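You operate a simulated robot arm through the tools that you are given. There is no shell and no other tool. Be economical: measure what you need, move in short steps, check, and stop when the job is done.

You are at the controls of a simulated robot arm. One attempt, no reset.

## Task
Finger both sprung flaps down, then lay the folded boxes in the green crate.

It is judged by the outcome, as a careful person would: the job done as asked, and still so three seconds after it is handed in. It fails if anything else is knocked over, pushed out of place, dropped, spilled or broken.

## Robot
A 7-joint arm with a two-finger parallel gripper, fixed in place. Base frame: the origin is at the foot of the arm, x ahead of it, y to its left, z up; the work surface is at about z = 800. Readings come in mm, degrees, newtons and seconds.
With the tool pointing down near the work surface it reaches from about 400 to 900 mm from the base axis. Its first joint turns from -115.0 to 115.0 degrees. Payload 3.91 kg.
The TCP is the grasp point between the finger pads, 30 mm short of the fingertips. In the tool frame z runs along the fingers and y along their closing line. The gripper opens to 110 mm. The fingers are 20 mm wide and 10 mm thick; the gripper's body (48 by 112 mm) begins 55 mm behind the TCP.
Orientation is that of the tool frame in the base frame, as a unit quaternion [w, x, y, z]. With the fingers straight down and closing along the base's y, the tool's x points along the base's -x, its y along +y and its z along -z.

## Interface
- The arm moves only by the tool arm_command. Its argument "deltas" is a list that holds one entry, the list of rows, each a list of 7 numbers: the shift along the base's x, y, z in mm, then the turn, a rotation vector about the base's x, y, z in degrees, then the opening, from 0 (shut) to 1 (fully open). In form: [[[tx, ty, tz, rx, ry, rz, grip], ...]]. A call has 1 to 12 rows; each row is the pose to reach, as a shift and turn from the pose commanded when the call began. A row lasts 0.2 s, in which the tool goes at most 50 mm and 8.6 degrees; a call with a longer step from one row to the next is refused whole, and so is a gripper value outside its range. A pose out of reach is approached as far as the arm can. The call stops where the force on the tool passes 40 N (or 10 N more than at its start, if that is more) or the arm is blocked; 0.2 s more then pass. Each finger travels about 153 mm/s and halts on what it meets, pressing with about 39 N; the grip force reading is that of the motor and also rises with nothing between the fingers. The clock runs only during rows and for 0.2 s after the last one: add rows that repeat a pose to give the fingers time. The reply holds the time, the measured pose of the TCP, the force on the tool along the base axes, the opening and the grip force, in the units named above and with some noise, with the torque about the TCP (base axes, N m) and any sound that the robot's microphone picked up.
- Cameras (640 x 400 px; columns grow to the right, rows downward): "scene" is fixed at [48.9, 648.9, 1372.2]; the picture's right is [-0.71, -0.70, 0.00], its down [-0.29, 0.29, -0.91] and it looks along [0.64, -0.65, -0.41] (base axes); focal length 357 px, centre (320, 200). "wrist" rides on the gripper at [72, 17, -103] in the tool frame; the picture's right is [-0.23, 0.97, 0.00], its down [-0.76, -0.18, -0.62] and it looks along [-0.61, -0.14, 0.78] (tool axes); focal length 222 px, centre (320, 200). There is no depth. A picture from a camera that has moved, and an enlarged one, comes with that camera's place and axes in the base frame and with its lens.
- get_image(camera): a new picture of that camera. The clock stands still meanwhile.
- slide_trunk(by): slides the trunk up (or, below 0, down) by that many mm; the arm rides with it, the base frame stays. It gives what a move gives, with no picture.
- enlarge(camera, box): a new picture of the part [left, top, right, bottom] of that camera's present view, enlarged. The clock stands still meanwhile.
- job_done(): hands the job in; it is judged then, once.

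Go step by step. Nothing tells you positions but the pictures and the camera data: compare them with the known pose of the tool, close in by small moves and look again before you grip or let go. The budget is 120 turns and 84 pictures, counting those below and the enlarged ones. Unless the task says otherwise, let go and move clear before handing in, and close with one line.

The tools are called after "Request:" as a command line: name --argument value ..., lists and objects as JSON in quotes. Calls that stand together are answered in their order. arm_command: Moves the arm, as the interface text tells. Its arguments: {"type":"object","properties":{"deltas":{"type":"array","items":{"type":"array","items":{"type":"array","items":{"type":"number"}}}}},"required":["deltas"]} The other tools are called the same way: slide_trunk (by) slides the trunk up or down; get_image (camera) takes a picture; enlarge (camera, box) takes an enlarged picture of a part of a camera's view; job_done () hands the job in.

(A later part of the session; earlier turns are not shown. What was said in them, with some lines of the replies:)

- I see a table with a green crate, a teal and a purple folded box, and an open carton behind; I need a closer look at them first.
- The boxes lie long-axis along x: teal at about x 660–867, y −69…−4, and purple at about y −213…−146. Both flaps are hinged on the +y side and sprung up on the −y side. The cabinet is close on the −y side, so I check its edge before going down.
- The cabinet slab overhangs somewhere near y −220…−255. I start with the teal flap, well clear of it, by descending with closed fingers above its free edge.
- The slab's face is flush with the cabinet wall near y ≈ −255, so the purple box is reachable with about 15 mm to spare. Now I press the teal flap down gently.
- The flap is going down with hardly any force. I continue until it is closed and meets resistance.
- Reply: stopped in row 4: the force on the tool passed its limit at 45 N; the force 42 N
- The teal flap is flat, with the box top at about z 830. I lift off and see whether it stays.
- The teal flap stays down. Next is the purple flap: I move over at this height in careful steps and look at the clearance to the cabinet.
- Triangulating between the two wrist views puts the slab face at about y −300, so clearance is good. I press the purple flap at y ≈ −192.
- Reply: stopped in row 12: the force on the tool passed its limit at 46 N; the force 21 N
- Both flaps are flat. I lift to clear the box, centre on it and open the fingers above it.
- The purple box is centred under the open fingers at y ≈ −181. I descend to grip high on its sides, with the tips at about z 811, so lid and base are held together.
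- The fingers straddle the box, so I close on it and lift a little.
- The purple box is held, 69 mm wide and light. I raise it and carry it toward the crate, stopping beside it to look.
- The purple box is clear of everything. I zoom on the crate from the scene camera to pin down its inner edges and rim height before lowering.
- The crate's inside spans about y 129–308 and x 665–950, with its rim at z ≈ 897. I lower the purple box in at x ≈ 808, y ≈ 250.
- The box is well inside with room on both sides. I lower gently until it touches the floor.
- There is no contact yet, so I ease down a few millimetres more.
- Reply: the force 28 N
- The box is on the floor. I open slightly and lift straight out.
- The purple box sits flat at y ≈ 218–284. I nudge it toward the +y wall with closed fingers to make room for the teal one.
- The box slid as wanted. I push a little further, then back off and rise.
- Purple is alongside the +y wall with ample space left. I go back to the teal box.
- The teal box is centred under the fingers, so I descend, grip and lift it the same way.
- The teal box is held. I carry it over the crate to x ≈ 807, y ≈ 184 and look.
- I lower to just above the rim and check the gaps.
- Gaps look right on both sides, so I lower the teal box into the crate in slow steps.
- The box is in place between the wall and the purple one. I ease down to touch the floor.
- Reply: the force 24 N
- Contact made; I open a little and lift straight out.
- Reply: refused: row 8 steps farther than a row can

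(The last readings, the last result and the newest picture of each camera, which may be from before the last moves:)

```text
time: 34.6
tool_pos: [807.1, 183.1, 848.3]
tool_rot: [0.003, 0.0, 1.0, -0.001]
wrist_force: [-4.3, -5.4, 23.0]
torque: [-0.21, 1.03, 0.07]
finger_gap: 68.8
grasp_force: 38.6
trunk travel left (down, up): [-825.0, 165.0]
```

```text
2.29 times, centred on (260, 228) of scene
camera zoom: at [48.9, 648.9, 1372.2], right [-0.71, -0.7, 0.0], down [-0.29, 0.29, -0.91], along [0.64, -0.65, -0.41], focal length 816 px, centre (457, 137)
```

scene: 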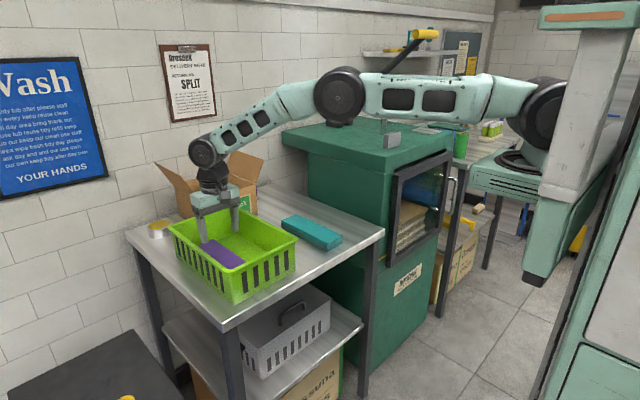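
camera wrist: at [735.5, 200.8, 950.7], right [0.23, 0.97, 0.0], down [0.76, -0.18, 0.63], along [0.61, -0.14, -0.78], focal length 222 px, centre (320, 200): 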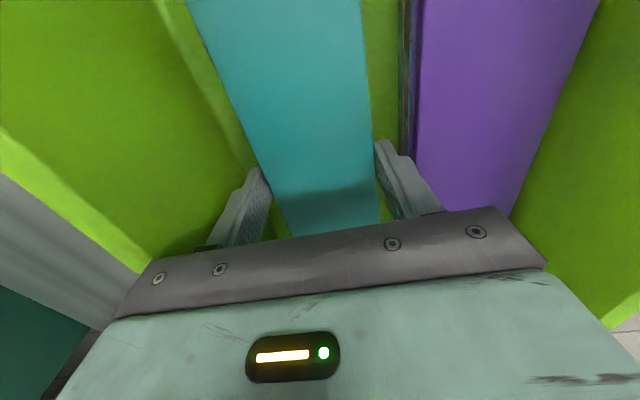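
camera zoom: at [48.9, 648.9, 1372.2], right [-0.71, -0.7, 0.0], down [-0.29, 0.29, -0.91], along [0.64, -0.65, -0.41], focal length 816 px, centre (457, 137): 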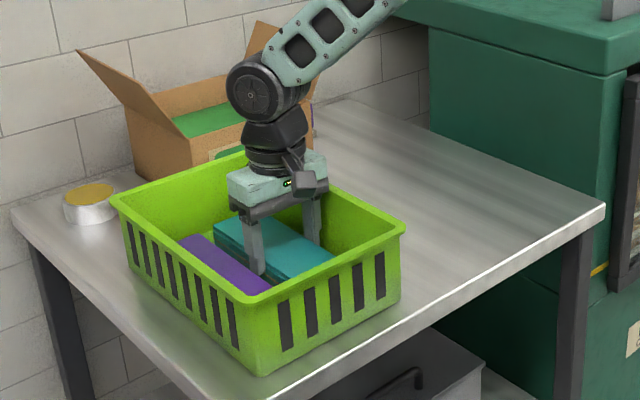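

One step was too long, so the call was refused and nothing moved. I repeat it with shorter steps.

Request:
arm_command --deltas '[[[0, 0, 1, 0, 0, 0, 0.4], [0, 0, 2, 0, 0, 0, 0.66], [0, 0, 2, 0, 0, 0, 0.7], [0, 0, 2, 0, 0, 0, 0.7], [0, 0, 20, 0, 0, 0, 0.7], [0, 0, 55, 0, 0, 0, 0.7], [0, 0, 95, 0, 0, 0, 0.7], [0, -20, 130, 0, 0, 0, 0.7], [0, -55, 150, 0, 0, 0, 0.7], [0, -95, 165, 0, 0, 0, 0.7], [0, -135, 175, 0, 0, 0, 0.7]]]'

Request:
get_image --camera "wrist"

Request:
enlarge --camera "scene" --box '[120, 140, 400, 315]'

```text
time: 37.0
tool_pos: [808.6, 49.5, 1021.7]
tool_rot: [0.002, -0.001, 1.0, 0.0]
wrist_force: [-0.1, 1.0, 0.3]
torque: [-0.03, 0.04, 0.01]
finger_gap: 76.9
grasp_force: 0.1
trunk travel left (down, up): [-825.0, 165.0]
```

```text
42 pictures are left
camera wrist: at [736.3, 65.9, 1124.3], right [0.23, 0.97, 0.0], down [0.76, -0.18, 0.63], along [0.61, -0.14, -0.78], focal length 222 px, centre (320, 200)
```

wrist: 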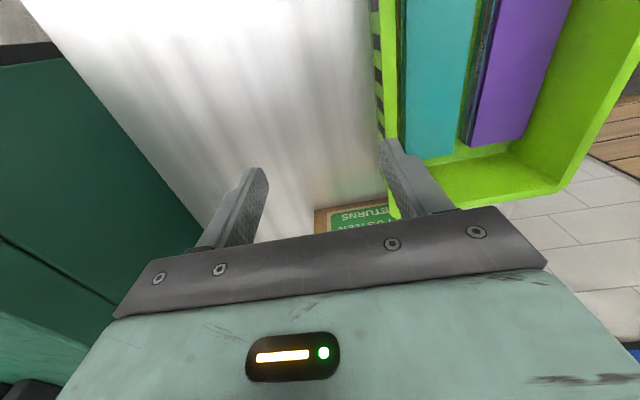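

```text
2.29 times, centred on (260, 228) of scene
camera zoom: at [48.9, 648.9, 1372.2], right [-0.71, -0.7, 0.0], down [-0.29, 0.29, -0.91], along [0.64, -0.65, -0.41], focal length 816 px, centre (457, 137)
```

zoom: 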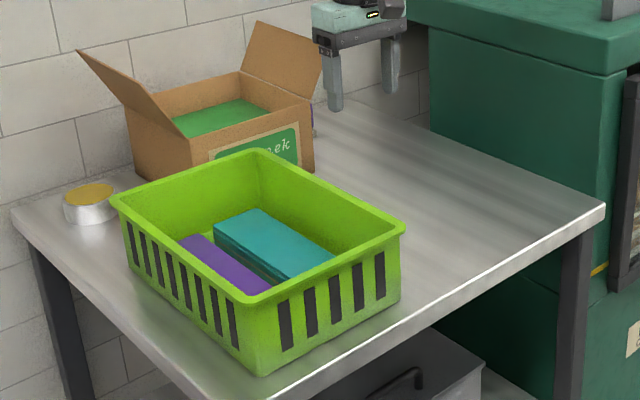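

Both boxes lie in the crate and the arm is clear. One close look to make sure the flaps are staying down.

Request:
enlarge --camera "wrist" --box '[370, 0, 600, 170]'

Request:
enlarge --camera "scene" --box '[165, 200, 305, 290]'

```text
2.35 times, centred on (485, 85) of wrist
camera zoom: at [736.3, 65.9, 1124.3], right [0.23, 0.97, 0.0], down [0.76, -0.18, 0.63], along [0.61, -0.14, -0.78], focal length 523 px, centre (-68, 471)
```

zoom: 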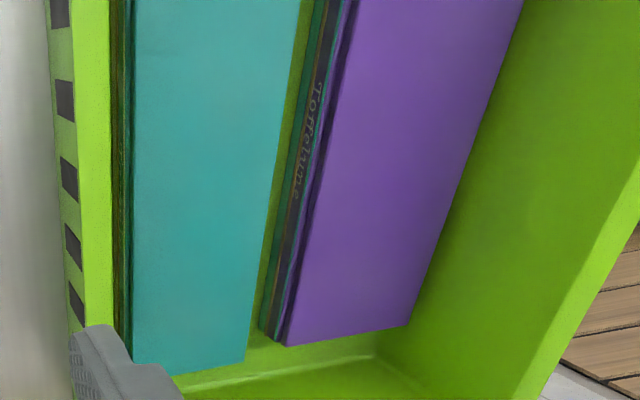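

```text
4.44 times, centred on (235, 245) of scene
camera zoom: at [48.9, 648.9, 1372.2], right [-0.71, -0.7, 0.0], down [-0.29, 0.29, -0.91], along [0.64, -0.65, -0.41], focal length 1587 px, centre (698, 0)
```

zoom: 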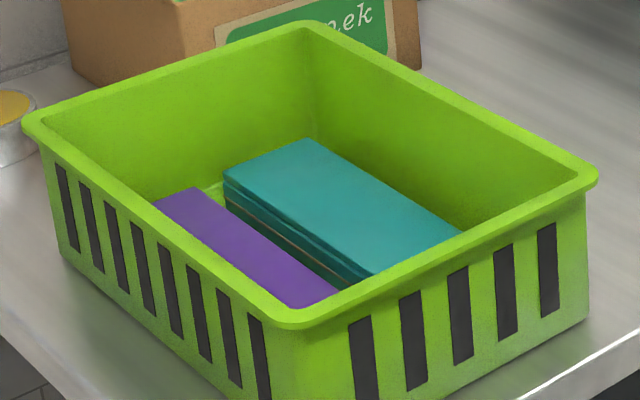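

Both boxes lie flat side by side with their flaps closed, and nothing else has moved. I hand the job in.

Request:
job_done

```text
The job is handed in.
```

Both flaps are pressed down and staying down, the two folded boxes lie side by side in the green crate, and the arm is clear.
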